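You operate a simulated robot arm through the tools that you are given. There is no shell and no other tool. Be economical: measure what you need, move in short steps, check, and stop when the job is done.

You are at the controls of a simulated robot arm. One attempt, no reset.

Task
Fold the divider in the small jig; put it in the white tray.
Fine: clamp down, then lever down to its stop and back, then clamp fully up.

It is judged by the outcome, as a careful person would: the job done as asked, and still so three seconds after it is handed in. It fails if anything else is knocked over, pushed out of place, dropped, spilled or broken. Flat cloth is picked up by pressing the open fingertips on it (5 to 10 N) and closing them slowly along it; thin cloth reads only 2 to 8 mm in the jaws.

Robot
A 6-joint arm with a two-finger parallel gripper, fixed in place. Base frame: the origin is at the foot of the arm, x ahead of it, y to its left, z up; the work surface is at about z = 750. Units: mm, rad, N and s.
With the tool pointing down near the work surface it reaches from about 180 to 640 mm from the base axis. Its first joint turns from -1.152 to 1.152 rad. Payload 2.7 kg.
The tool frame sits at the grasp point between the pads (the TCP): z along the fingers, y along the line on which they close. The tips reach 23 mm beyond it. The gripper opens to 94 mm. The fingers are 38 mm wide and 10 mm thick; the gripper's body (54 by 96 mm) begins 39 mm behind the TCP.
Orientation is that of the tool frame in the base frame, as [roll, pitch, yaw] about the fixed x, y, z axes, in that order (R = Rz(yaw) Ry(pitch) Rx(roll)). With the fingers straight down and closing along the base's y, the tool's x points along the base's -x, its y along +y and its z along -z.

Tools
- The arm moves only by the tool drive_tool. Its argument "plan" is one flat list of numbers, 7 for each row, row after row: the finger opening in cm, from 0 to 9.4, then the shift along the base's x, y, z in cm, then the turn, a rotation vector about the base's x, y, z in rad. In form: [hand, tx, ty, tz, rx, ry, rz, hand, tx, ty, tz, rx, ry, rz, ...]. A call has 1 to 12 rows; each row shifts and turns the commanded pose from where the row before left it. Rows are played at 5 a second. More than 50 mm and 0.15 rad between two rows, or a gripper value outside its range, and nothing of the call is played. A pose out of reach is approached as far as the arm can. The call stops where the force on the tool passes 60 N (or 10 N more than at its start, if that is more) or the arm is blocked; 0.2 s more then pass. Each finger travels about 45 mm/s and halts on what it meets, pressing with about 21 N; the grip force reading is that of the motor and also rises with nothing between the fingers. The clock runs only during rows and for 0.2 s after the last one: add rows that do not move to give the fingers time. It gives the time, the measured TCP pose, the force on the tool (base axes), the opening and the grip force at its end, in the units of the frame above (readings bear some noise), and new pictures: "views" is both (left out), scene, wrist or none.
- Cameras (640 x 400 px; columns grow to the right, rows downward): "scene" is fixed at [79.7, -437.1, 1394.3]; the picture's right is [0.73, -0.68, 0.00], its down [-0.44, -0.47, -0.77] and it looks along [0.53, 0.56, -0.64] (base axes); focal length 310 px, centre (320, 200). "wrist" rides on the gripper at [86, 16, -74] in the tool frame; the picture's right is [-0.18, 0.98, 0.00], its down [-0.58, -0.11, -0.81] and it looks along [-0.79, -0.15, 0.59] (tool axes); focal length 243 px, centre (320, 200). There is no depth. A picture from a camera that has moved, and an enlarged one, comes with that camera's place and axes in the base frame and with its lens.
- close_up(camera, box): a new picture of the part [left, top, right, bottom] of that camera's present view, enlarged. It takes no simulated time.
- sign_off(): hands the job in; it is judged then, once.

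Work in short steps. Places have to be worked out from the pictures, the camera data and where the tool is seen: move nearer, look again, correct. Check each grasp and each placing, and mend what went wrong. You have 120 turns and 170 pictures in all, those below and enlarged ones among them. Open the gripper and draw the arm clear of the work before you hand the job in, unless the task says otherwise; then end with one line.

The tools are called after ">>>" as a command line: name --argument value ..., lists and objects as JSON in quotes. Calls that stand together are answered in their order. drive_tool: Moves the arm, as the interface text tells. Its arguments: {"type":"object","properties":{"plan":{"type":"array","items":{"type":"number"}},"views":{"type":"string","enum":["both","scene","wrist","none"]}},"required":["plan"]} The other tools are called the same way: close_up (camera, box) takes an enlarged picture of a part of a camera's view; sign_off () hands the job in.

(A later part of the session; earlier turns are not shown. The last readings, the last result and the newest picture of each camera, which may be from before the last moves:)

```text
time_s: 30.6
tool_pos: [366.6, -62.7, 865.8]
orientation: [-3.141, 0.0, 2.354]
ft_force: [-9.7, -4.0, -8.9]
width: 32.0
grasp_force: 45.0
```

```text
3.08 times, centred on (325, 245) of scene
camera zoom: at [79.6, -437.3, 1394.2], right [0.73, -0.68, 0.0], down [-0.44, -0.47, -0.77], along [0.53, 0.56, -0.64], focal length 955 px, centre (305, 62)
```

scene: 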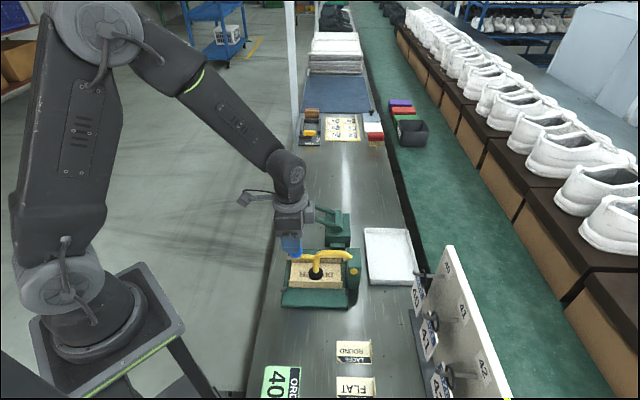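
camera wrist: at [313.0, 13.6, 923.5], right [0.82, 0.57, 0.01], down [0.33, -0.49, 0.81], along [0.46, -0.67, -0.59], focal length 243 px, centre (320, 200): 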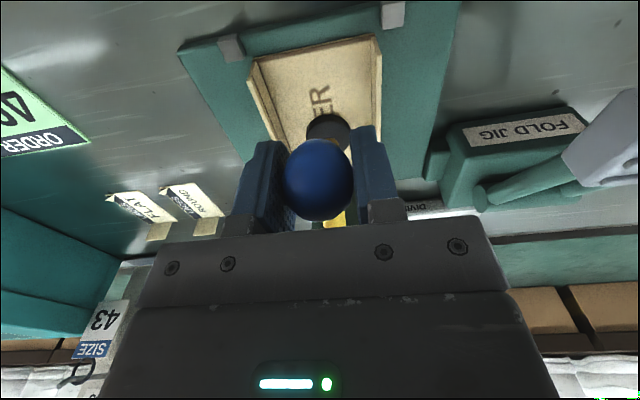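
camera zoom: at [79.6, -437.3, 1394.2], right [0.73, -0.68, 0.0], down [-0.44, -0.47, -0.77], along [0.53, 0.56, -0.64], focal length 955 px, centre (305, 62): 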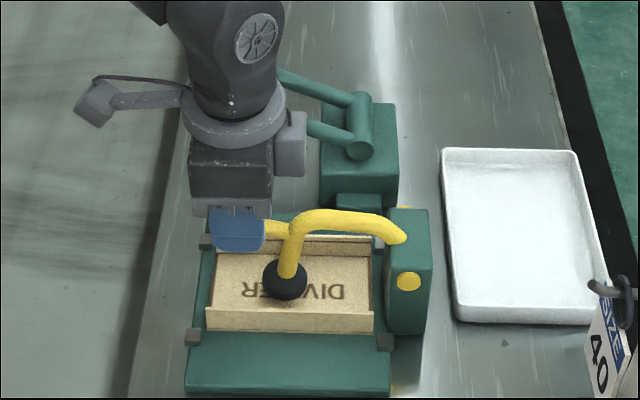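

The clamp lifts freely. I continue with larger arc steps.

>>> drive_tool --plan '[2.6, 0.22, -0.34, 1.02, 0, 0, 0, 2.6, 0.33, -0.33, 0.99, 0, 0, 0, 2.6, 0.39, -0.39, 0.95, 0, 0, 0, 2.6, 0.44, -0.44, 0.9, 0, 0, 0, 2.6, 0.49, -0.49, 0.85, 0, 0, 0, 2.6, 0.54, -0.54, 0.79, 0, 0, 0, 2.6, 0, 0, 0, 0, 0, 0]' --views "none"

>>> close_up --camera "scene" --box '[260, 180, 390, 310]'

```text
time_s: 32.1
tool_pos: [392.1, -87.5, 920.0]
orientation: [3.137, 0.004, 2.357]
ft_force: [-12.5, 6.6, 0.0]
width: 31.8
grasp_force: 44.4
```

```text
3.08 times, centred on (325, 245) of scene
camera zoom: at [79.4, -437.0, 1394.3], right [0.73, -0.68, 0.0], down [-0.44, -0.47, -0.77], along [0.53, 0.56, -0.64], focal length 955 px, centre (305, 62)
```

zoom: 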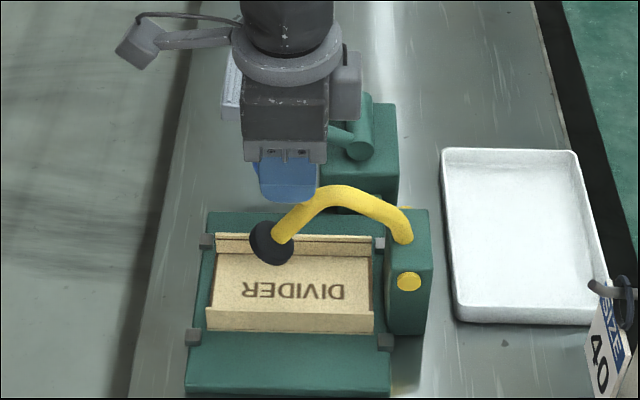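

Clamp off the card, and the folded divider stays in place. I continue.

>>> drive_tool --plan '[2.6, 0.66, -0.66, 0.81, 0, 0, 0, 2.6, 0.71, -0.71, 0.72, 0, 0, 0, 2.6, 0.75, -0.75, 0.63, 0, 0, 0, 2.6, 0.79, -0.79, 0.53, 0, 0, 0, 2.6, 0.81, -0.81, 0.43, 0, 0, 0, 2.6, 0.84, -0.84, 0.32, 0, 0, 0, 2.6, 0, 0, 0, 0, 0, 0]' --views "scene"

```text
time_s: 33.8
tool_pos: [437.0, -133.4, 955.8]
orientation: [3.136, 0.007, 2.358]
ft_force: [-8.5, 4.5, -0.1]
width: 31.8
grasp_force: 45.4
```

scene: 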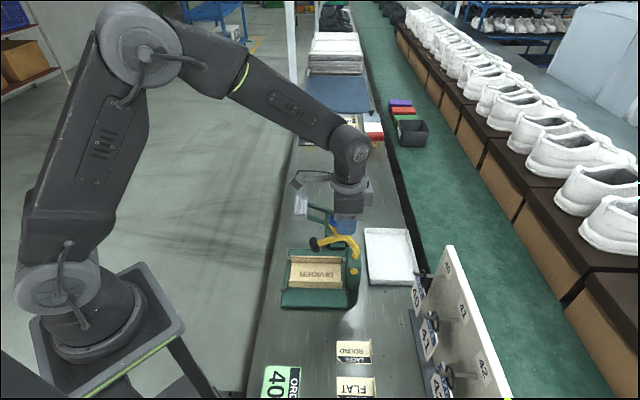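

I continue over the top to the fully up stop (start was about (484,-180,952)).

>>> drive_tool --plan '[2.6, 0.48, -0.48, 0.13, 0, 0, 0, 2.6, 0.48, -0.48, 0.09, 0, 0, 0, 2.6, 0.48, -0.48, 0.05, 0, 0, 0, 2.6, 0.48, -0.48, 0.02, 0, 0, 0, 2.6, 0.48, -0.48, -0.01, 0, 0, 0, 2.6, 0.48, -0.48, -0.04, 0, 0, 0, 2.6, 0.48, -0.48, -0.08, 0, 0, 0, 2.6, 0.48, -0.48, -0.11, 0, 0, 0, 2.6, 0.4, -0.4, -0.12, 0, 0, 0, 2.6, 0.35, -0.35, -0.12, 0, 0, 0, 2.6, 0, 0, 0, 0, 0, 0]' --views "both"

>>> close_up --camera "scene" --box '[260, 180, 440, 320]'

```text
time_s: 36.1
tool_pos: [483.9, -180.0, 953.4]
orientation: [3.137, 0.005, 2.356]
ft_force: [-3.5, 5.1, 11.9]
width: 31.7
grasp_force: 44.7
camera wrist: at [432.9, -105.9, 1026.6], right [0.82, 0.56, 0.01], down [0.33, -0.49, 0.81], along [0.46, -0.67, -0.59], focal length 243 px, centre (320, 200)
```

scene: 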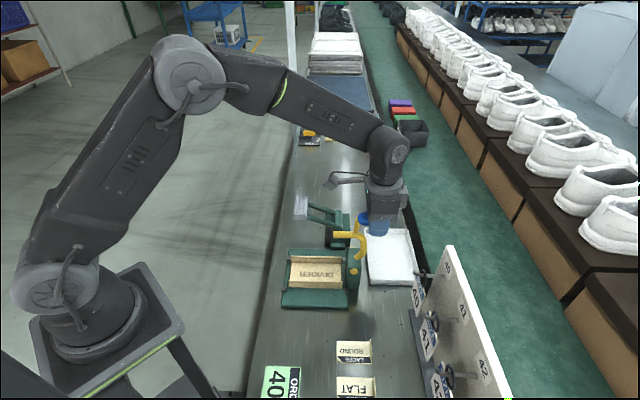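
wrist: 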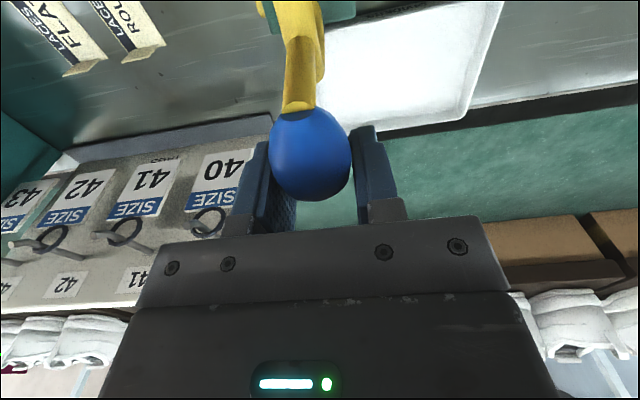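

```text
2.86 times, centred on (350, 250) of scene
camera zoom: at [79.4, -436.9, 1394.4], right [0.73, -0.68, 0.0], down [-0.44, -0.47, -0.77], along [0.53, 0.56, -0.64], focal length 887 px, centre (234, 57)
```

zoom: 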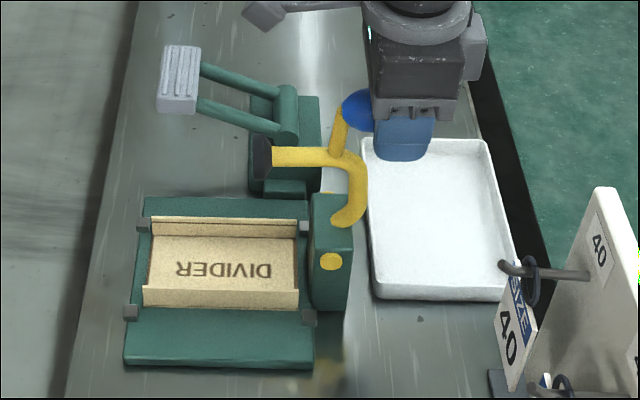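

The ball slipped in the pads and lags about 20 mm inward, so the clamp isn't fully up. I open, shift onto the ball at about (467,-163,957) and regrip.

>>> drive_tool --plan '[4, 0, 0, 0, 0, 0, 0, 5, 0, 0, 0, 0, 0, 0, 5, -0.8, 0.85, 0.2, 0, 0, 0, 5, -0.85, 0.9, 0.2, 0, 0, 0, 4, 0, 0, 0, 0, 0, 0, 2.6, 0, 0, 0, 0, 0, 0, 2.6, 0, 0, 0, 0, 0, 0, 2.6, 0, 0, 0, 0, 0, 0]' --views "wrist"

```text
time_s: 38.0
tool_pos: [466.0, -163.1, 958.3]
orientation: [3.141, 0.005, 2.356]
ft_force: [-6.8, -5.9, 1.0]
width: 29.8
grasp_force: 4.4
camera wrist: at [416.6, -88.5, 1030.8], right [0.83, 0.56, 0.0], down [0.33, -0.49, 0.81], along [0.46, -0.67, -0.59], focal length 243 px, centre (320, 200)
```

wrist: 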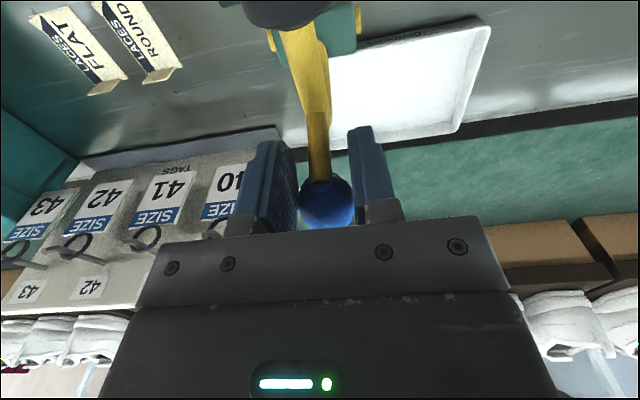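

The ball is now at about (482,-178), close to its original up position. I open, move clear upward and inspect.

>>> drive_tool --plan '[4, 0, 0, 0, 0, 0, 0, 6, 0, 0, 0, 0, 0, 0, 6, 0, 0, 3, 0, 0, 0, 6, 0, 0, 5, 0, 0, 0, 6, -1, 2, 3, 0, 0, 0, 6, 0, 0, 0, 0, 0, 0]' --views "wrist"

>>> close_up --camera "scene" --box '[260, 180, 440, 320]'

```text
time_s: 39.4
tool_pos: [457.3, -141.2, 1065.0]
orientation: [3.138, 0.004, 2.357]
ft_force: [-0.8, -0.1, -0.8]
width: 59.8
grasp_force: 0.1
camera wrist: at [406.4, -67.3, 1139.3], right [0.83, 0.56, 0.01], down [0.33, -0.49, 0.81], along [0.46, -0.67, -0.59], focal length 243 px, centre (320, 200)
```

wrist: 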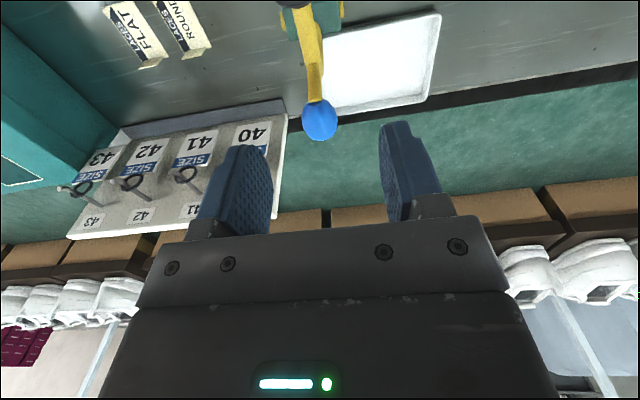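

```text
2.86 times, centred on (350, 250) of scene
camera zoom: at [79.7, -437.1, 1394.3], right [0.73, -0.68, 0.0], down [-0.44, -0.47, -0.77], along [0.53, 0.56, -0.64], focal length 887 px, centre (234, 57)
```

zoom: 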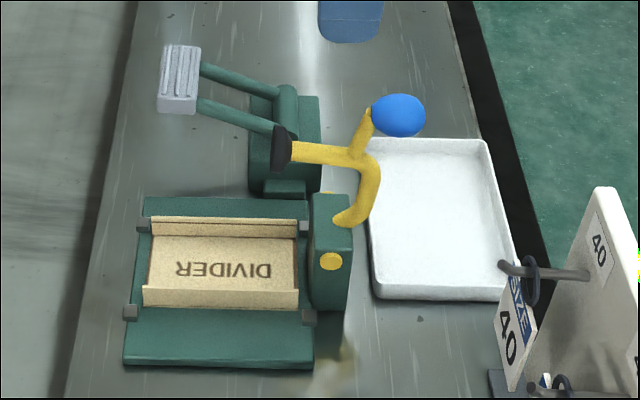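

The clamp is back fully up. Next is the divider: its flaps are about 72 mm apart, so I'll grasp across them, off-centre inward to stay clear of the raised clamp foot. I move above there, open, at z about 920.

>>> drive_tool --plan '[9.4, -3, 2.2, 0, 0, 0, 0, 9.4, -3, 2.2, 0, 0, 0, 0, 9.4, -3, 2.3, -3, 0, 0, 0, 9.4, 0, 0, -4.5, 0, 0, 0, 9.4, 0, 0, -4.5, 0, 0, 0, 9.4, 0, 0, 0, 0, 0, 0]'

>>> close_up --camera "scene" --box '[270, 200, 390, 300]'

>>> close_up --camera "wrist" --box '[180, 0, 480, 210]'

```text
time_s: 40.8
tool_pos: [367.7, -75.9, 948.5]
orientation: [3.137, 0.004, 2.357]
ft_force: [-0.1, -0.6, 0.3]
width: 93.9
grasp_force: 0.1
camera wrist: at [316.8, -2.1, 1020.9], right [0.83, 0.56, 0.01], down [0.33, -0.49, 0.81], along [0.46, -0.67, -0.59], focal length 243 px, centre (320, 200)
```

scene: 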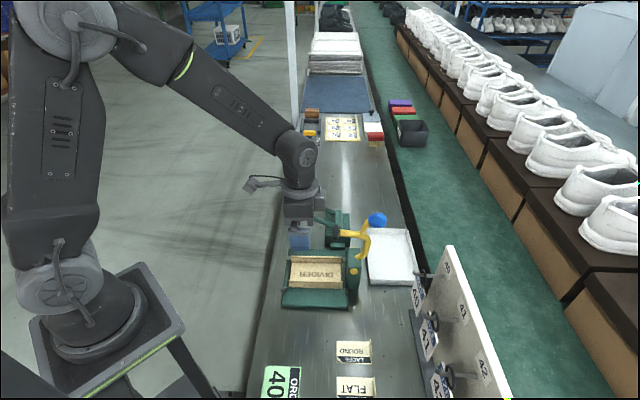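
wrist: 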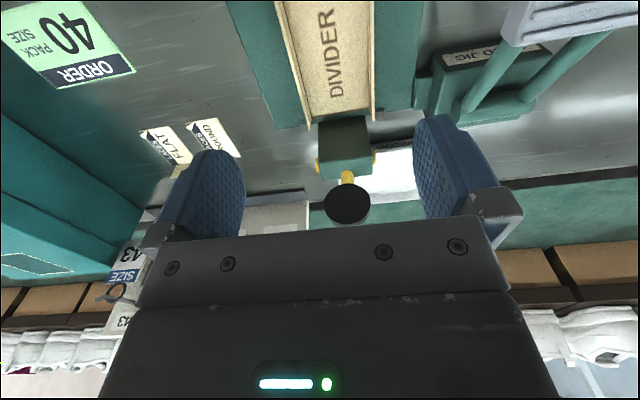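

```text
4.00 times, centred on (330, 250) of scene
camera zoom: at [79.7, -437.1, 1394.3], right [0.73, -0.68, 0.0], down [-0.44, -0.47, -0.77], along [0.53, 0.56, -0.64], focal length 1242 px, centre (280, 0)
```

zoom: 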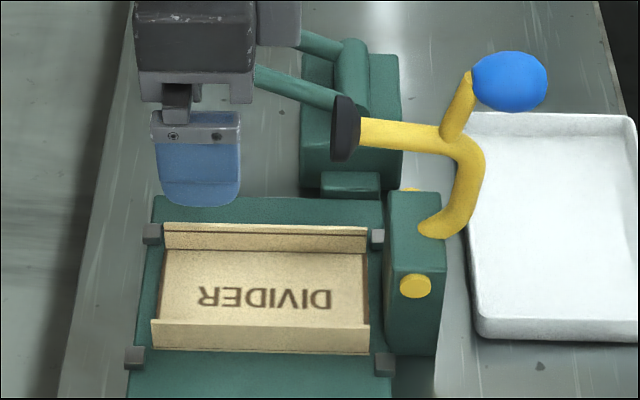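

```text
1.90 times, centred on (330, 105) of wrist
camera zoom: at [316.8, -2.1, 1020.9], right [0.83, 0.56, 0.01], down [0.33, -0.49, 0.81], along [0.46, -0.67, -0.59], focal length 462 px, centre (301, 381)
```

zoom: 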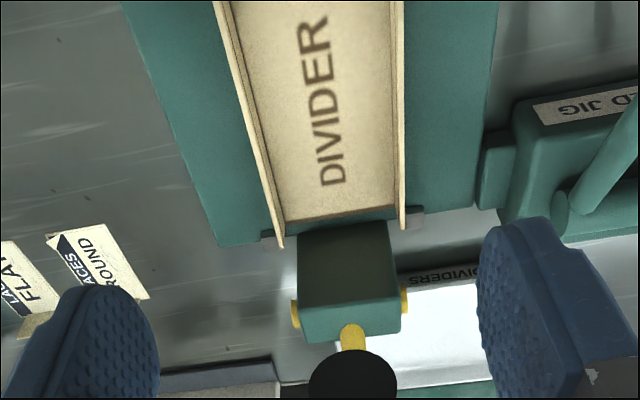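

The flaps are about 75 mm apart, centred at axis coordinate 215, with tops near z 788. I align at out-coordinate 312 and go down to just above.

>>> drive_tool --plan '[9.4, 0.53, 0.77, -3, 0, 0, 0, 9.4, 0, 0, -4, 0, 0, 0, 9.4, 0, 0, -3.5, 0, 0, 0, 9.4, 0, 0, 0, 0, 0, 0]'

>>> close_up --camera "scene" --box '[270, 200, 390, 300]'

```text
time_s: 41.8
tool_pos: [374.2, -68.0, 841.0]
orientation: [3.137, 0.006, 2.356]
ft_force: [0.0, 0.3, -0.3]
width: 93.9
grasp_force: 0.0
camera wrist: at [322.5, 6.1, 914.0], right [0.83, 0.56, 0.01], down [0.33, -0.49, 0.81], along [0.46, -0.67, -0.59], focal length 243 px, centre (320, 200)
```

scene: 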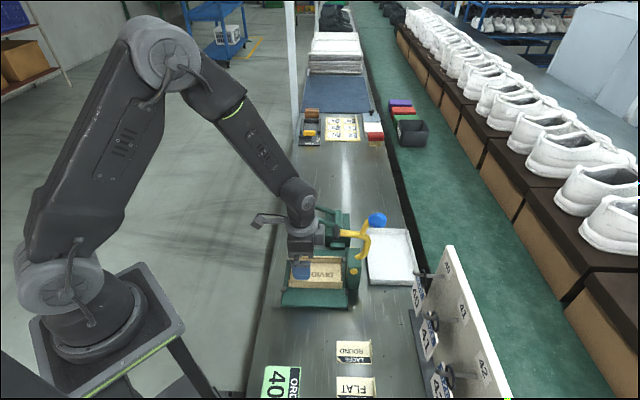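
wrist: 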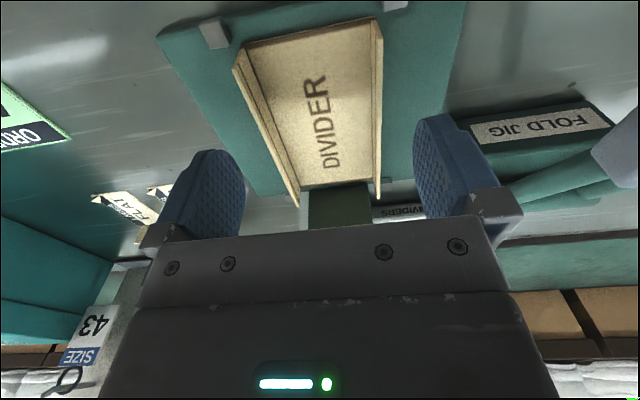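

```text
4.00 times, centred on (330, 250) of scene
camera zoom: at [79.7, -437.1, 1394.3], right [0.73, -0.68, 0.0], down [-0.44, -0.47, -0.77], along [0.53, 0.56, -0.64], focal length 1242 px, centre (280, 0)
```

zoom: 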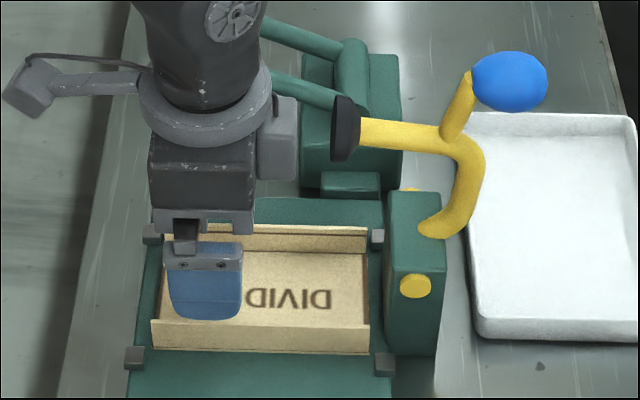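

Well centred. I descend around the flaps to tips about 8 mm above the jig plate, guarded by force.

>>> drive_tool --plan '[9.4, -0.08, -0.08, -2, 0, 0, 0, 9.4, 0, 0, -1.3, 0, 0, 0, 9.4, 0, 0, -0.8, 0, 0, 0, 9.4, 0, 0, 0, 0, 0, 0]'

>>> close_up --camera "scene" --box '[270, 200, 390, 300]'

```text
time_s: 42.8
tool_pos: [372.0, -67.2, 800.6]
orientation: [3.137, 0.005, 2.355]
ft_force: [0.2, -0.8, -0.7]
width: 94.1
grasp_force: 0.0
camera wrist: at [321.9, 5.5, 874.1], right [0.83, 0.56, 0.01], down [0.33, -0.49, 0.81], along [0.46, -0.67, -0.59], focal length 243 px, centre (320, 200)
```

scene: 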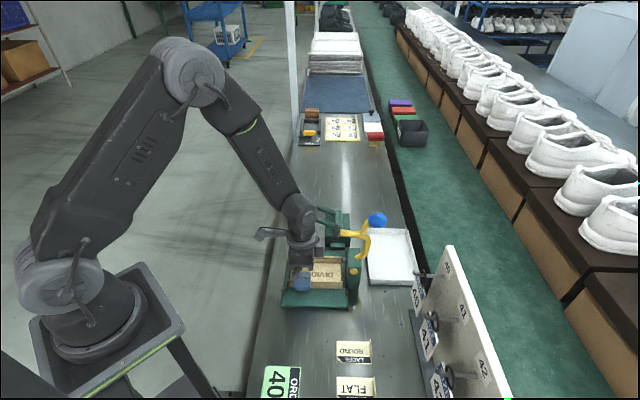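
wrist: 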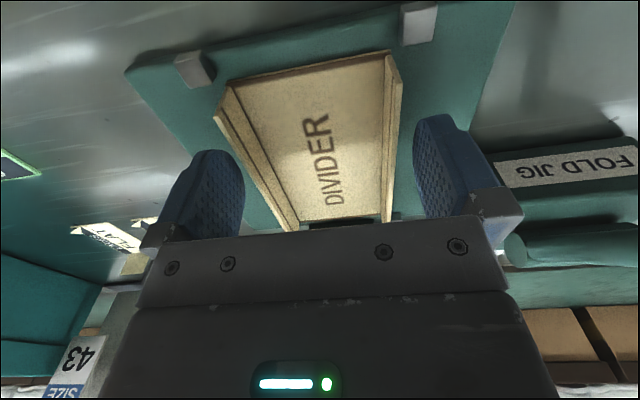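

```text
4.00 times, centred on (330, 250) of scene
camera zoom: at [79.7, -437.1, 1394.3], right [0.73, -0.68, 0.0], down [-0.44, -0.47, -0.77], along [0.53, 0.56, -0.64], focal length 1242 px, centre (280, 0)
```

zoom: 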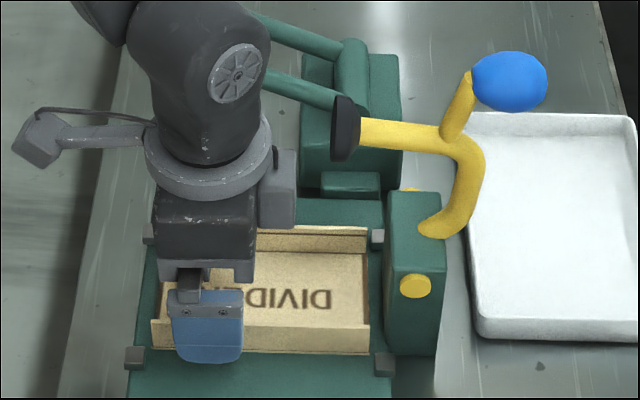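

Fingers stand outside both flaps without contact. I go 5 mm lower and close slowly, watching the opening.

>>> drive_tool --plan '[9.4, 0, 0, -0.5, 0, 0, 0, 8.6, 0, 0, 0, 0, 0, 0, 8.0, 0, 0, 0, 0, 0, 0, 7.6, 0, 0, 0, 0, 0, 0, 7.3, 0, 0, 0, 0, 0, 0, 7.3, 0, 0, 0, 0, 0, 0]' --views "wrist"

>>> close_up --camera "wrist" --box '[160, 30, 480, 240]'

```text
time_s: 44.1
tool_pos: [372.7, -68.2, 797.0]
orientation: [3.136, 0.004, 2.357]
ft_force: [0.8, -0.8, 0.9]
width: 74.9
grasp_force: 21.2
camera wrist: at [321.6, 5.2, 869.8], right [0.83, 0.56, 0.01], down [0.33, -0.49, 0.81], along [0.46, -0.67, -0.59], focal length 243 px, centre (320, 200)
```

wrist: 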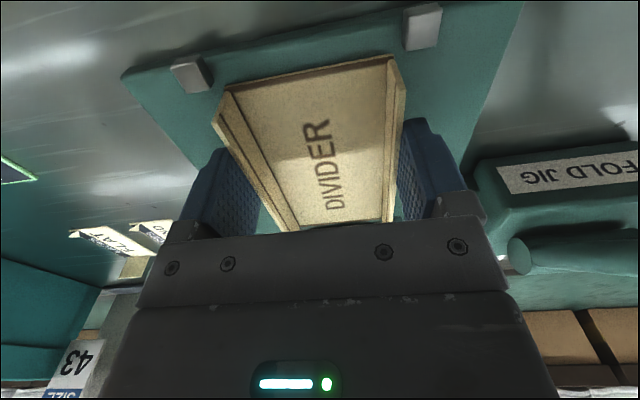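

```text
1.90 times, centred on (320, 135) of wrist
camera zoom: at [321.6, 5.2, 869.8], right [0.83, 0.56, 0.01], down [0.33, -0.49, 0.81], along [0.46, -0.67, -0.59], focal length 462 px, centre (320, 324)
```

zoom: 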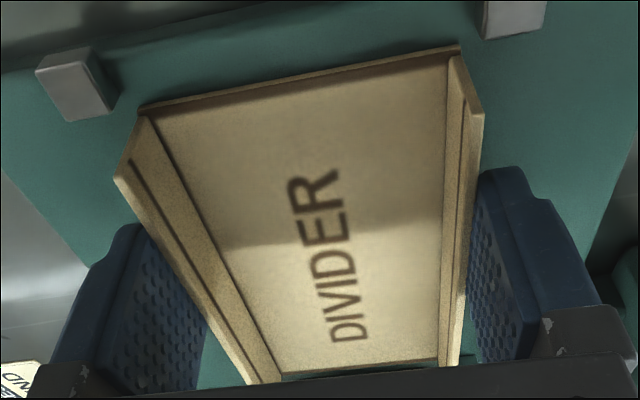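

Firm hold at 74.9 mm. I lift 30 mm and check; the clamp foot overhangs, so I'll then move inward before rising.

>>> drive_tool --plan '[7.3, 0, 0, 0.5, 0, 0, 0, 7.3, 0, 0, 0.8, 0, 0, 0, 7.3, 0, 0, 1, 0, 0, 0, 7.3, 0, 0, 1, 0, 0, 0, 7.3, 0, 0, 0, 0, 0, 0]' --views "wrist"

>>> close_up --camera "scene" --box '[270, 200, 390, 300]'

```text
time_s: 45.4
tool_pos: [371.6, -68.5, 829.6]
orientation: [3.139, 0.005, 2.355]
ft_force: [0.0, -0.2, -0.8]
width: 74.7
grasp_force: 21.3
camera wrist: at [321.1, 5.9, 902.5], right [0.83, 0.56, 0.01], down [0.33, -0.49, 0.81], along [0.46, -0.67, -0.59], focal length 243 px, centre (320, 200)
```

wrist: 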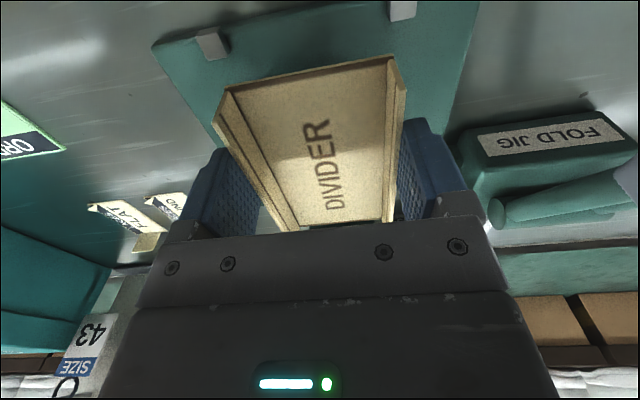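

```text
4.00 times, centred on (330, 250) of scene
camera zoom: at [79.7, -437.1, 1394.3], right [0.73, -0.68, 0.0], down [-0.44, -0.47, -0.77], along [0.53, 0.56, -0.64], focal length 1242 px, centre (280, 0)
```

zoom: 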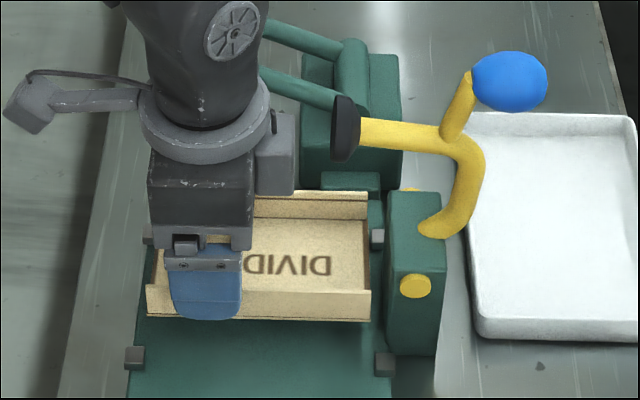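

The divider is held level and clear of the jig. I move inward from under the clamp, then rise to about z 1080.

>>> drive_tool --plan '[7.3, -2.1, 2.1, 0, 0, 0, 0, 7.3, -2.2, 2.2, 0, 0, 0, 0, 7.3, 0, 0, 3, 0, 0, 0, 7.3, 0, 0, 4.5, 0, 0, 0, 7.3, 0, 0, 4.5, 0, 0, 0, 7.3, 0, 0, 4.5, 0, 0, 0, 7.3, 0, 0, 4.5, 0, 0, 0, 7.3, 0, 0, 4, 0, 0, 0, 7.3, 0, 0, 0, 0, 0, 0]' --views "scene"

```text
time_s: 47.4
tool_pos: [326.8, -26.1, 1080.0]
orientation: [3.135, 0.006, 2.356]
ft_force: [-0.4, 0.8, -1.0]
width: 75.0
grasp_force: 21.0
```

scene: 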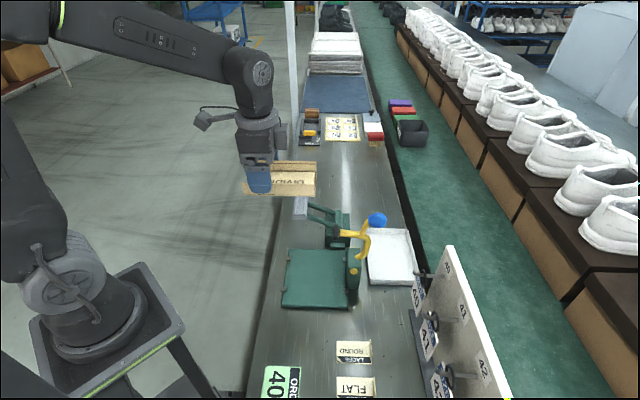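

The divider is secure. I turn it +90° so its long side matches the tray's long side, travelling toward the tray at height.

>>> drive_tool --plan '[7.3, 1.5, -1, 0, 0, 0, 0.1428, 7.3, 1.5, -1, 0, 0, 0, 0.1428, 7.3, 1.5, -1, 0, 0, 0, 0.1428, 7.3, 1.5, -1, 0, 0, 0, 0.1428, 7.3, 1.5, -1, 0, 0, 0, 0.1428, 7.3, 1.5, -1, 0, 0, 0, 0.1428, 7.3, 1.5, -1, 0, 0, 0, 0.1428, 7.3, 1.5, -1, 0, 0, 0, 0.1428, 7.3, 1.5, -1, 0, 0, 0, 0.1428, 7.3, 1.5, -1, 0, 0, 0, 0.1428, 7.3, 1.5, -1, 0, 0, 0, 0.1428, 7.3, 0, 0, 0, 0, 0, 0]'

```text
time_s: 50.0
tool_pos: [495.5, -134.8, 1079.0]
orientation: [3.136, 0.005, -2.354]
ft_force: [-0.1, -0.2, -0.9]
width: 74.8
grasp_force: 20.5
camera wrist: at [422.2, -184.1, 1153.1], right [-0.57, 0.82, 0.01], down [0.49, 0.33, 0.81], along [0.66, 0.46, -0.59], focal length 243 px, centre (320, 200)
```

scene: 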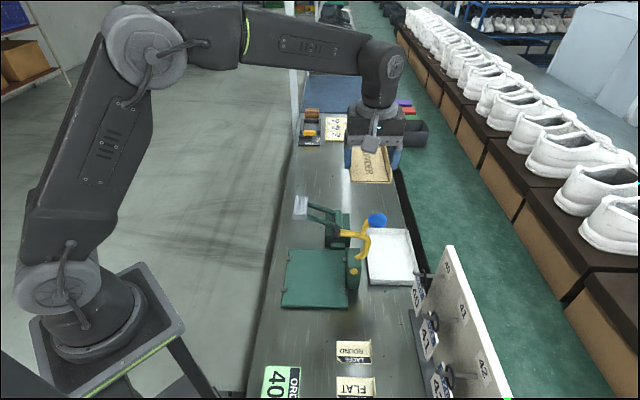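
wrist: 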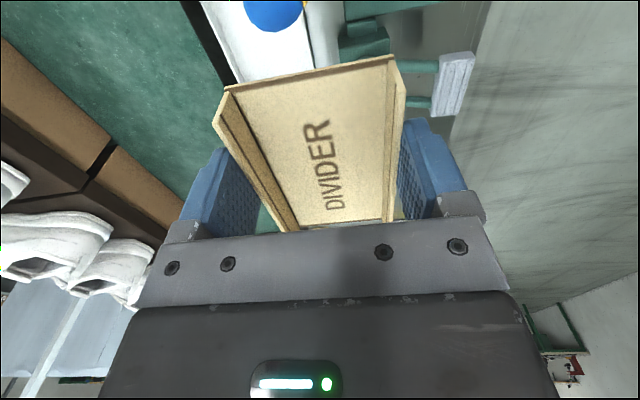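

I take a sharp view of the tray to place it accurately.

>>> close_up --camera "scene" --box '[345, 215, 435, 295]'

```text
5.00 times, centred on (390, 255) of scene
camera zoom: at [79.7, -437.1, 1394.3], right [0.73, -0.68, 0.0], down [-0.44, -0.47, -0.77], along [0.53, 0.56, -0.64], focal length 1552 px, centre (-30, -75)
```

zoom: 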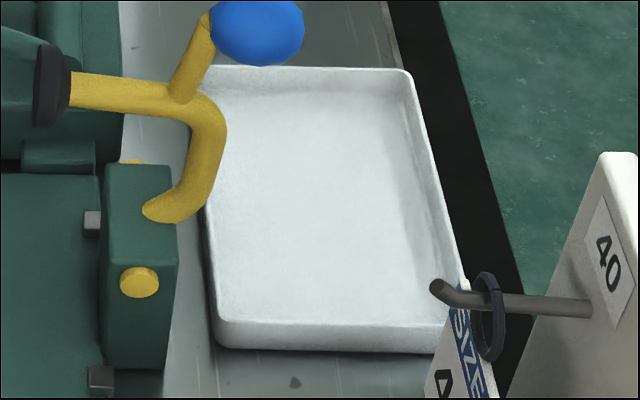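

The tray is about 122×175 mm, its centre near (586,-170), with the rim at z about 767. The divider centre sits 30 mm from the TCP along the tray's length. I go over at height to TCP (573,-183), then look.

>>> drive_tool --plan '[7.3, 2.6, -1.6, 0, 0, 0, 0, 7.3, 2.6, -1.6, 0, 0, 0, 0, 7.3, 2.6, -1.6, 0, 0, 0, 0, 7.3, 0, 0, -4, 0, 0, 0, 7.3, 0, 0, 0, 0, 0, 0]'

>>> close_up --camera "scene" --box '[320, 150, 460, 300]'

```text
time_s: 51.1
tool_pos: [571.8, -182.7, 1040.4]
orientation: [3.135, 0.005, -2.357]
ft_force: [-0.4, 0.9, -1.1]
width: 74.8
grasp_force: 21.1
camera wrist: at [497.6, -232.0, 1113.1], right [-0.56, 0.83, 0.01], down [0.49, 0.33, 0.81], along [0.67, 0.46, -0.59], focal length 243 px, centre (320, 200)
```

scene: 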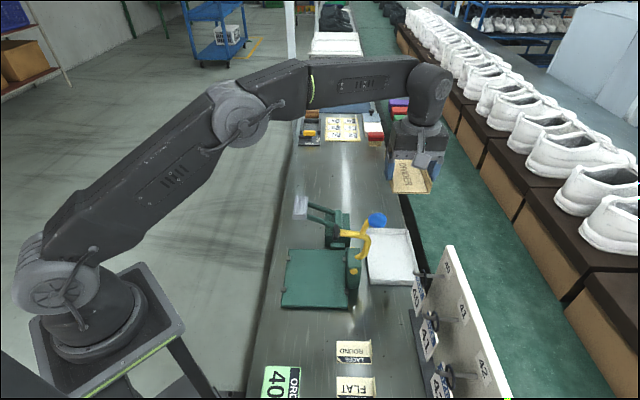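
wrist: 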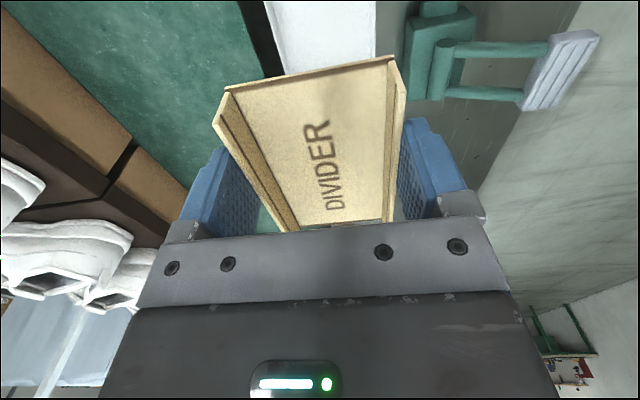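

```text
2.67 times, centred on (390, 225) of scene
camera zoom: at [79.7, -437.1, 1394.3], right [0.73, -0.68, 0.0], down [-0.44, -0.47, -0.77], along [0.53, 0.56, -0.64], focal length 828 px, centre (133, 133)
```

zoom: 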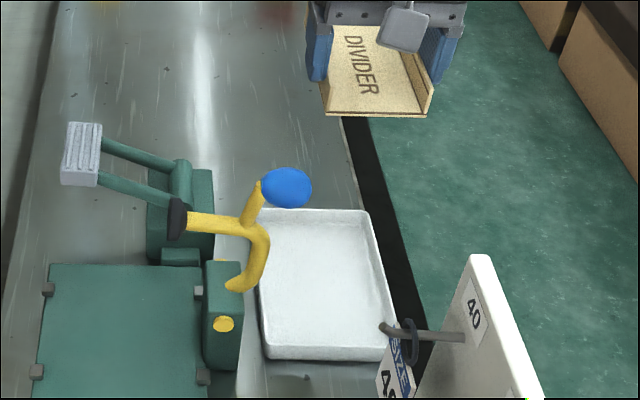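

Checking the arm geometry: with this wrist orientation, the forearm would come down over the raised blue ball. Turning the grip 180° puts the TCP at the tray's far end, about (605,-150), and the forearm then passes beside the ball. I rise a little and turn back −180°.

>>> drive_tool --plan '[7.3, -0.5, 0.5, 2, 0, 0, -0.1428, 7.3, -0.5, 0.5, 2, 0, 0, -0.1428, 7.3, 0, 0, 0, 0, 0, -0.1428, 7.3, 0, 0, 0, 0, 0, -0.1428, 7.3, 0, 0, 0, 0, 0, -0.1428, 7.3, 0, 0, 0, 0, 0, -0.1428, 7.3, 0, 0, 0, 0, 0, -0.1428, 7.3, 0, 0, 0, 0, 0, -0.1428, 7.3, 0, 0, 0, 0, 0, -0.1428, 7.3, 0, 0, 0, 0, 0, -0.1428, 7.3, 0, 0, 0, 0, 0, -0.1428, 7.3, 0, 0, 0, 0, 0, 0]' --views "none"

>>> drive_tool --plan '[7.3, 0, 0, 0, 0, 0, -0.1428, 7.3, 0, 0, 0, 0, 0, -0.1428, 7.3, 0, 0, 0, 0, 0, -0.1428, 7.3, 0, 0, 0, 0, 0, -0.1428, 7.3, 0, 0, 0, 0, 0, -0.1428, 7.3, 0, 0, 0, 0, 0, -0.1428, 7.3, 0, 0, 0, 0, 0, -0.1428, 7.3, 0, 0, 0, 0, 0, -0.1428, 7.3, 0, 0, 0, 0, 0, -0.1428, 7.3, 0, 0, 0, 0, 0, -0.1428, 7.3, 0, 0, 0, 0, 0, -0.1428, 7.3, 0, 0, 0, 0, 0, 0]'

```text
time_s: 53.8
tool_pos: [562.2, -172.8, 1079.3]
orientation: [3.137, 0.003, 2.355]
ft_force: [0.4, -0.6, -0.9]
width: 74.9
grasp_force: 20.5
```

```text
time_s: 56.4
tool_pos: [561.7, -174.8, 1080.0]
orientation: [3.138, 0.006, 0.786]
ft_force: [0.5, -0.4, -1.1]
width: 75.2
grasp_force: 21.1
camera wrist: at [634.3, -122.4, 1153.1], right [0.56, -0.83, 0.01], down [-0.49, -0.33, 0.81], along [-0.67, -0.46, -0.59], focal length 243 px, centre (320, 200)
```

scene: 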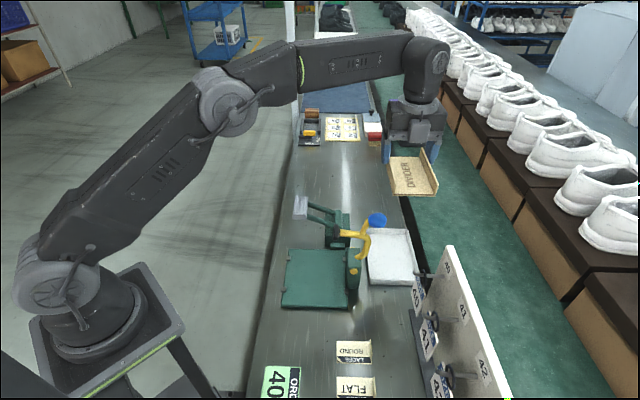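
wrist: 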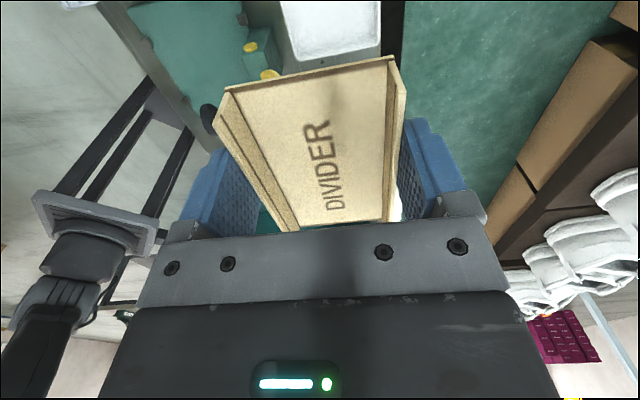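

The turn worked. The divider spans +38 to −90 mm from the TCP along the tray's length. I move to (604,-152) and descend partway.

>>> drive_tool --plan '[7.3, 2.1, 1.15, 0, 0, 0, 0, 7.3, 2.1, 1.15, 0, 0, 0, 0, 7.3, 0, 0, -4, 0, 0, 0, 7.3, 0, 0, -4, 0, 0, 0, 7.3, 0, 0, -4, 0, 0, 0, 7.3, 0, 0, 0, 0, 0, 0]'

>>> close_up --camera "scene" --box '[320, 120, 480, 300]'

```text
time_s: 57.8
tool_pos: [594.6, -148.3, 956.5]
orientation: [3.135, 0.005, 0.786]
ft_force: [1.0, 0.1, -0.5]
width: 74.8
grasp_force: 20.9
out of reach, approached as far as the arm can: row 2
camera wrist: at [667.0, -97.9, 1029.5], right [0.57, -0.82, 0.01], down [-0.49, -0.33, 0.81], along [-0.67, -0.46, -0.59], focal length 243 px, centre (320, 200)
```

scene: 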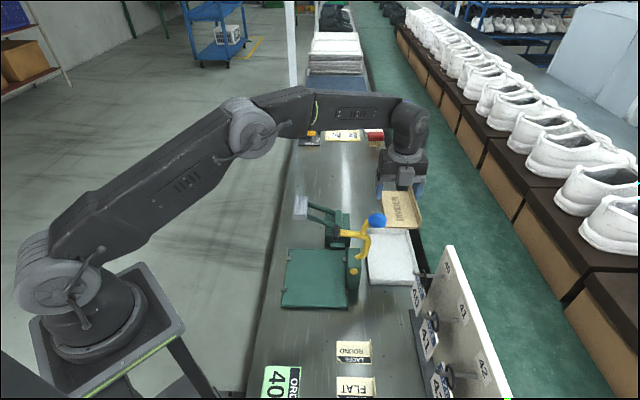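
wrist: 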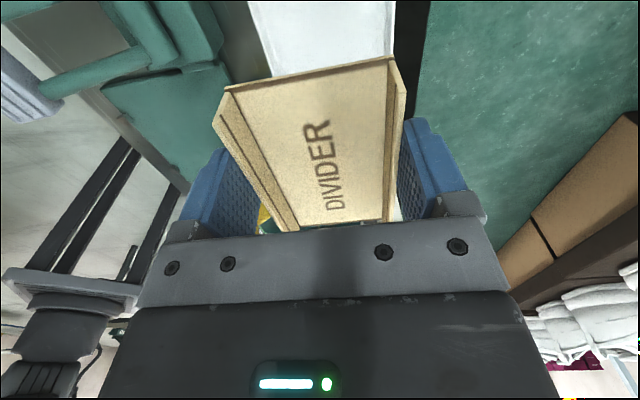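

```text
2.22 times, centred on (400, 210) of scene
camera zoom: at [79.7, -437.1, 1394.3], right [0.73, -0.68, 0.0], down [-0.44, -0.47, -0.77], along [0.53, 0.56, -0.64], focal length 690 px, centre (142, 178)
```

zoom: 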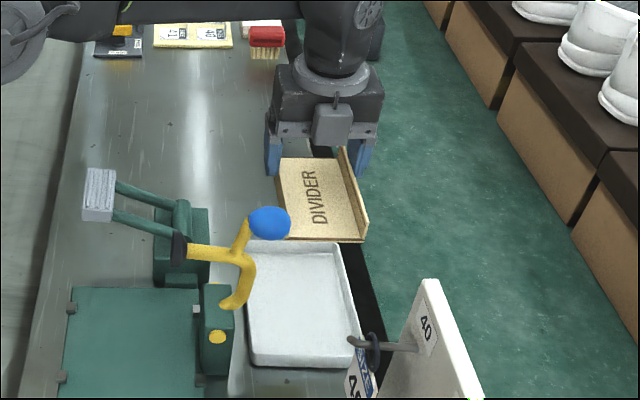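

Slightly short at height (r 613). Lower down the reach is different, so I command the remaining shift here.

>>> drive_tool --plan '[7.3, 0.9, -0.4, 0, 0, 0, 0, 7.3, 0, 0, 0, 0, 0, 0]' --views "none"

```text
time_s: 58.4
tool_pos: [602.4, -153.8, 955.2]
orientation: [3.136, 0.004, 0.785]
ft_force: [0.1, 0.2, -1.0]
width: 74.9
grasp_force: 20.7
```

Reached (602,-154): out 534.7, axis 317. I descend to about 870 and check the forearm clearance to the ball.

>>> drive_tool --plan '[7.3, 0, 0, -3, 0, 0, 0, 7.3, 0, 0, -3, 0, 0, 0, 7.3, 0, 0, -2.5, 0, 0, 0, 7.3, 0, 0, 0, 0, 0, 0]'

>>> close_up --camera "scene" --box '[320, 120, 480, 300]'

```text
time_s: 59.4
tool_pos: [604.1, -153.2, 869.9]
orientation: [3.136, 0.005, 0.785]
ft_force: [0.6, 0.5, -0.6]
width: 74.9
grasp_force: 21.1
camera wrist: at [675.4, -101.7, 942.9], right [0.57, -0.82, 0.01], down [-0.49, -0.33, 0.81], along [-0.67, -0.46, -0.59], focal length 243 px, centre (320, 200)
```

scene: 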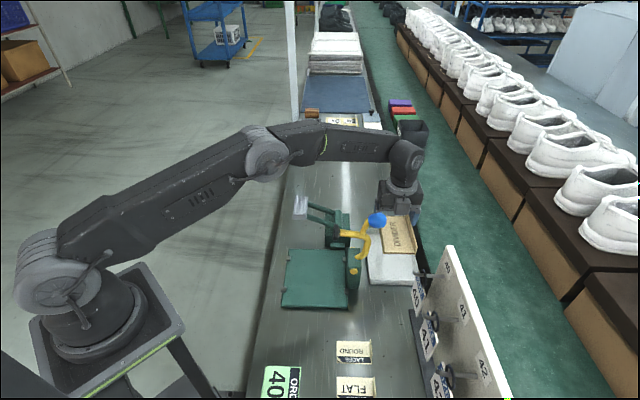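
wrist: 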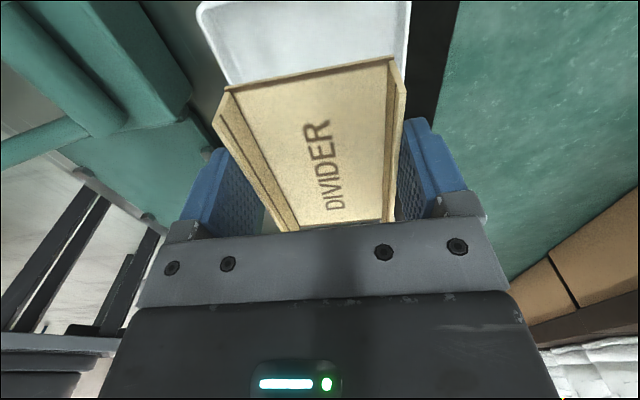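

```text
2.22 times, centred on (400, 210) of scene
camera zoom: at [79.7, -437.1, 1394.3], right [0.73, -0.68, 0.0], down [-0.44, -0.47, -0.77], along [0.53, 0.56, -0.64], focal length 690 px, centre (142, 178)
```

zoom: 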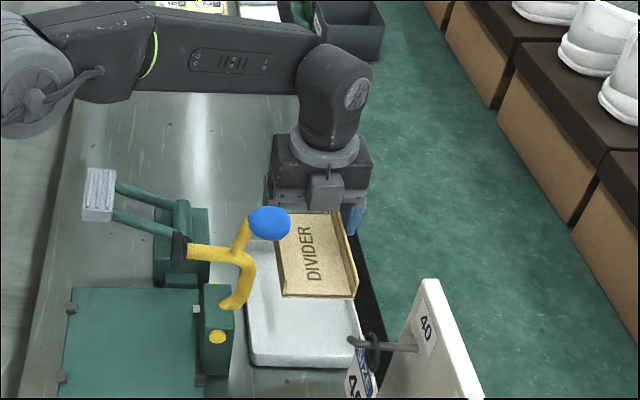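

I check the tray's end in the wrist view for alignment.

>>> close_up --camera "wrist" --box '[180, 0, 440, 110]'

>>> close_up --camera "scene" --box '[355, 195, 435, 295]'

```text
2.46 times, centred on (310, 55) of wrist
camera zoom: at [675.4, -101.7, 942.9], right [0.57, -0.82, 0.01], down [-0.49, -0.33, 0.81], along [-0.67, -0.46, -0.59], focal length 597 px, centre (345, 557)
```

zoom: 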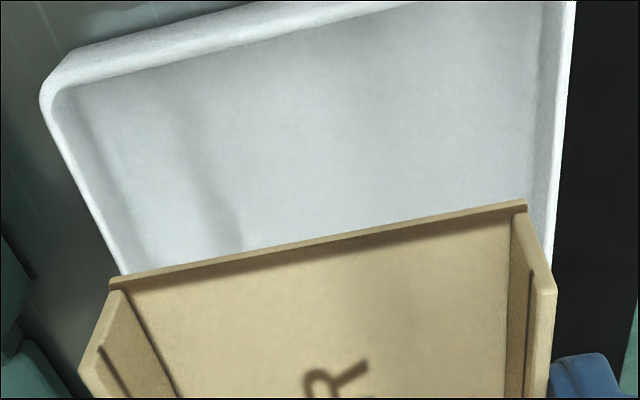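

```text
4.00 times, centred on (395, 245) of scene
camera zoom: at [79.7, -437.1, 1394.3], right [0.73, -0.68, 0.0], down [-0.44, -0.47, -0.77], along [0.53, 0.56, -0.64], focal length 1242 px, centre (20, 20)
```

zoom: 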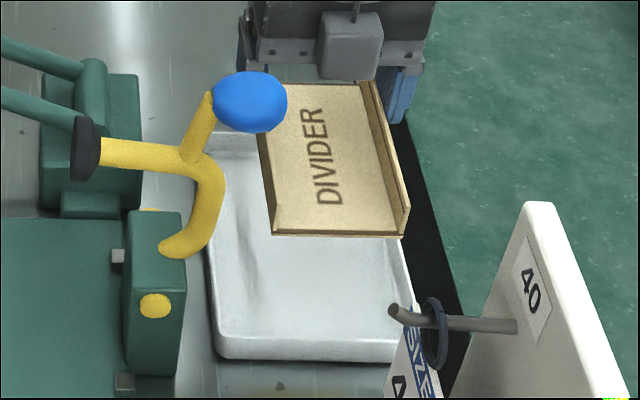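

By the wrist view, the divider should shift about 3 mm inward; along the tray it is centred. I adjust and descend to z 805.

>>> drive_tool --plan '[7.3, -0.21, 0.21, -2, 0, 0, 0, 7.3, 0, 0, -2, 0, 0, 0, 7.3, 0, 0, -1.5, 0, 0, 0, 7.3, 0, 0, -1, 0, 0, 0, 7.3, 0, 0, 0, 0, 0, 0]'

>>> close_up --camera "scene" --box '[340, 180, 440, 295]'

>>> close_up --camera "wrist" --box '[160, 0, 480, 240]'

```text
time_s: 60.5
tool_pos: [599.3, -149.4, 805.7]
orientation: [3.136, 0.004, 0.784]
ft_force: [-0.7, -0.1, -1.3]
width: 75.0
grasp_force: 20.9
camera wrist: at [671.8, -99.2, 878.9], right [0.57, -0.82, 0.01], down [-0.49, -0.33, 0.81], along [-0.67, -0.46, -0.59], focal length 243 px, centre (320, 200)
```

scene: 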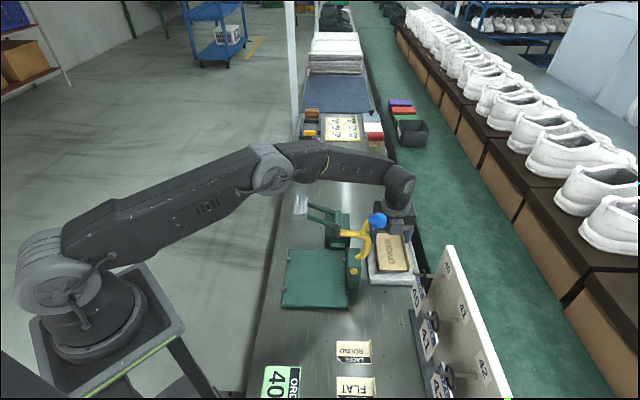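
wrist: 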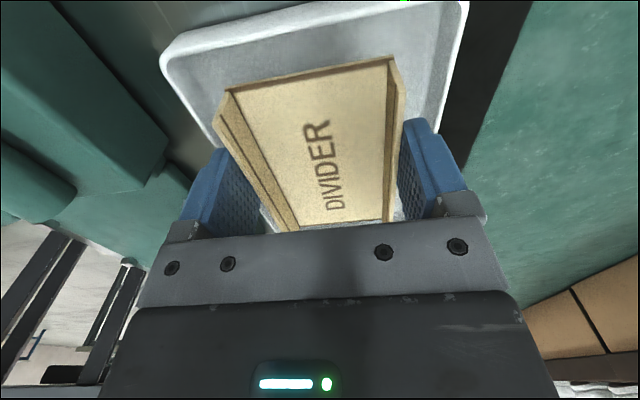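

```text
3.48 times, centred on (390, 238) of scene
camera zoom: at [79.7, -437.1, 1394.3], right [0.73, -0.68, 0.0], down [-0.44, -0.47, -0.77], along [0.53, 0.56, -0.64], focal length 1080 px, centre (76, 70)
```

zoom: 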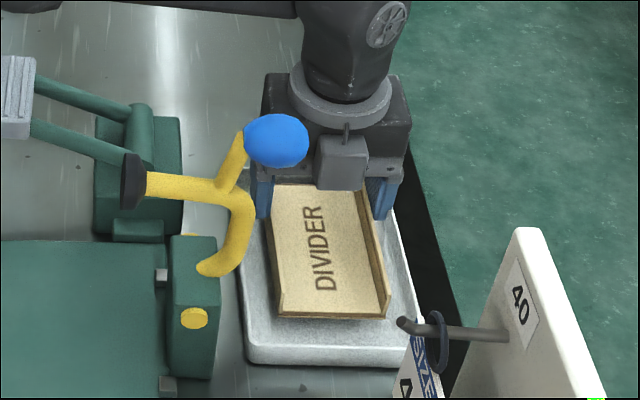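

```text
1.67 times, centred on (320, 120) of wrist
camera zoom: at [671.8, -99.2, 878.9], right [0.57, -0.82, 0.01], down [-0.49, -0.33, 0.81], along [-0.67, -0.46, -0.59], focal length 404 px, centre (320, 333)
```

zoom: 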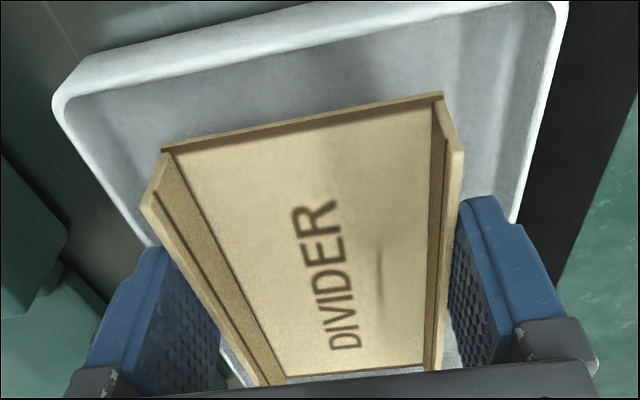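

The divider is centred over the tray within about 2 mm and the arm is clear of the clamp. I lower slowly toward the floor (expected TCP about 783).

>>> drive_tool --plan '[7.3, 0.1, -0.1, -0.6, 0, 0, 0, 7.3, 0, 0, -0.6, 0, 0, 0, 7.3, 0, 0, -0.4, 0, 0, 0, 7.3, 0, 0, 0, 0, 0, 0]' --views "none"

>>> close_up --camera "scene" --box '[340, 180, 440, 295]'

>>> close_up --camera "wrist" --box '[160, 0, 480, 240]'

```text
time_s: 61.5
tool_pos: [601.1, -150.6, 790.3]
orientation: [3.137, 0.005, 0.785]
ft_force: [-0.1, 0.0, -1.6]
width: 75.0
grasp_force: 20.6
```

```text
3.48 times, centred on (390, 238) of scene
camera zoom: at [79.7, -437.1, 1394.3], right [0.73, -0.68, 0.0], down [-0.44, -0.47, -0.77], along [0.53, 0.56, -0.64], focal length 1080 px, centre (76, 70)
```

zoom: 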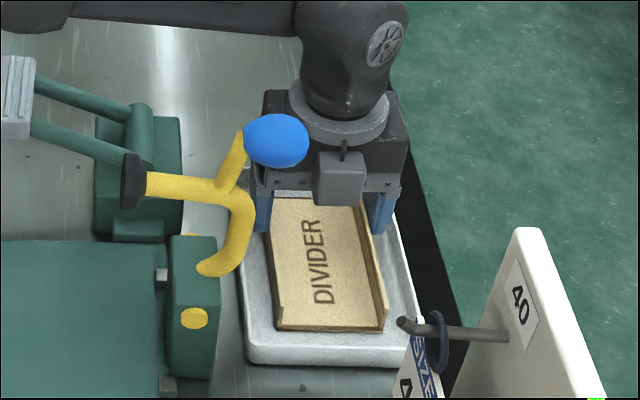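

```text
1.67 times, centred on (320, 120) of wrist
camera zoom: at [672.7, -99.9, 863.2], right [0.57, -0.82, 0.01], down [-0.49, -0.33, 0.81], along [-0.67, -0.46, -0.59], focal length 404 px, centre (320, 333)
```

zoom: 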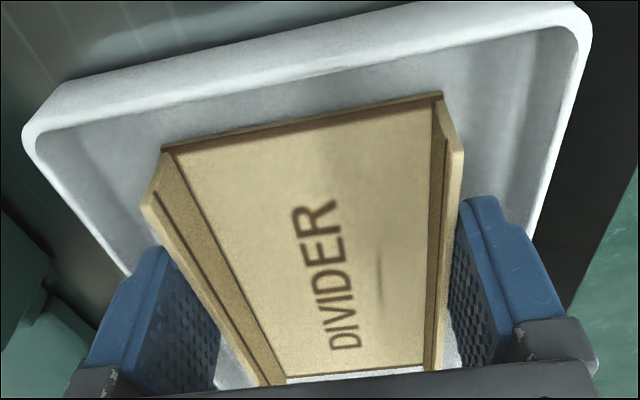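

Clearance on both sides is about 9 mm. I lower in 2–3 mm steps until touch.

>>> drive_tool --plan '[7.3, 0, 0, -0.3, 0, 0, 0, 7.3, 0, 0, -0.3, 0, 0, 0, 7.3, 0, 0, 0, 0, 0, 0]' --views "none"

```text
time_s: 62.4
tool_pos: [602.6, -151.6, 785.9]
orientation: [3.133, 0.0, 0.786]
ft_force: [-1.3, 1.8, 18.9]
width: 75.0
grasp_force: 21.2
```

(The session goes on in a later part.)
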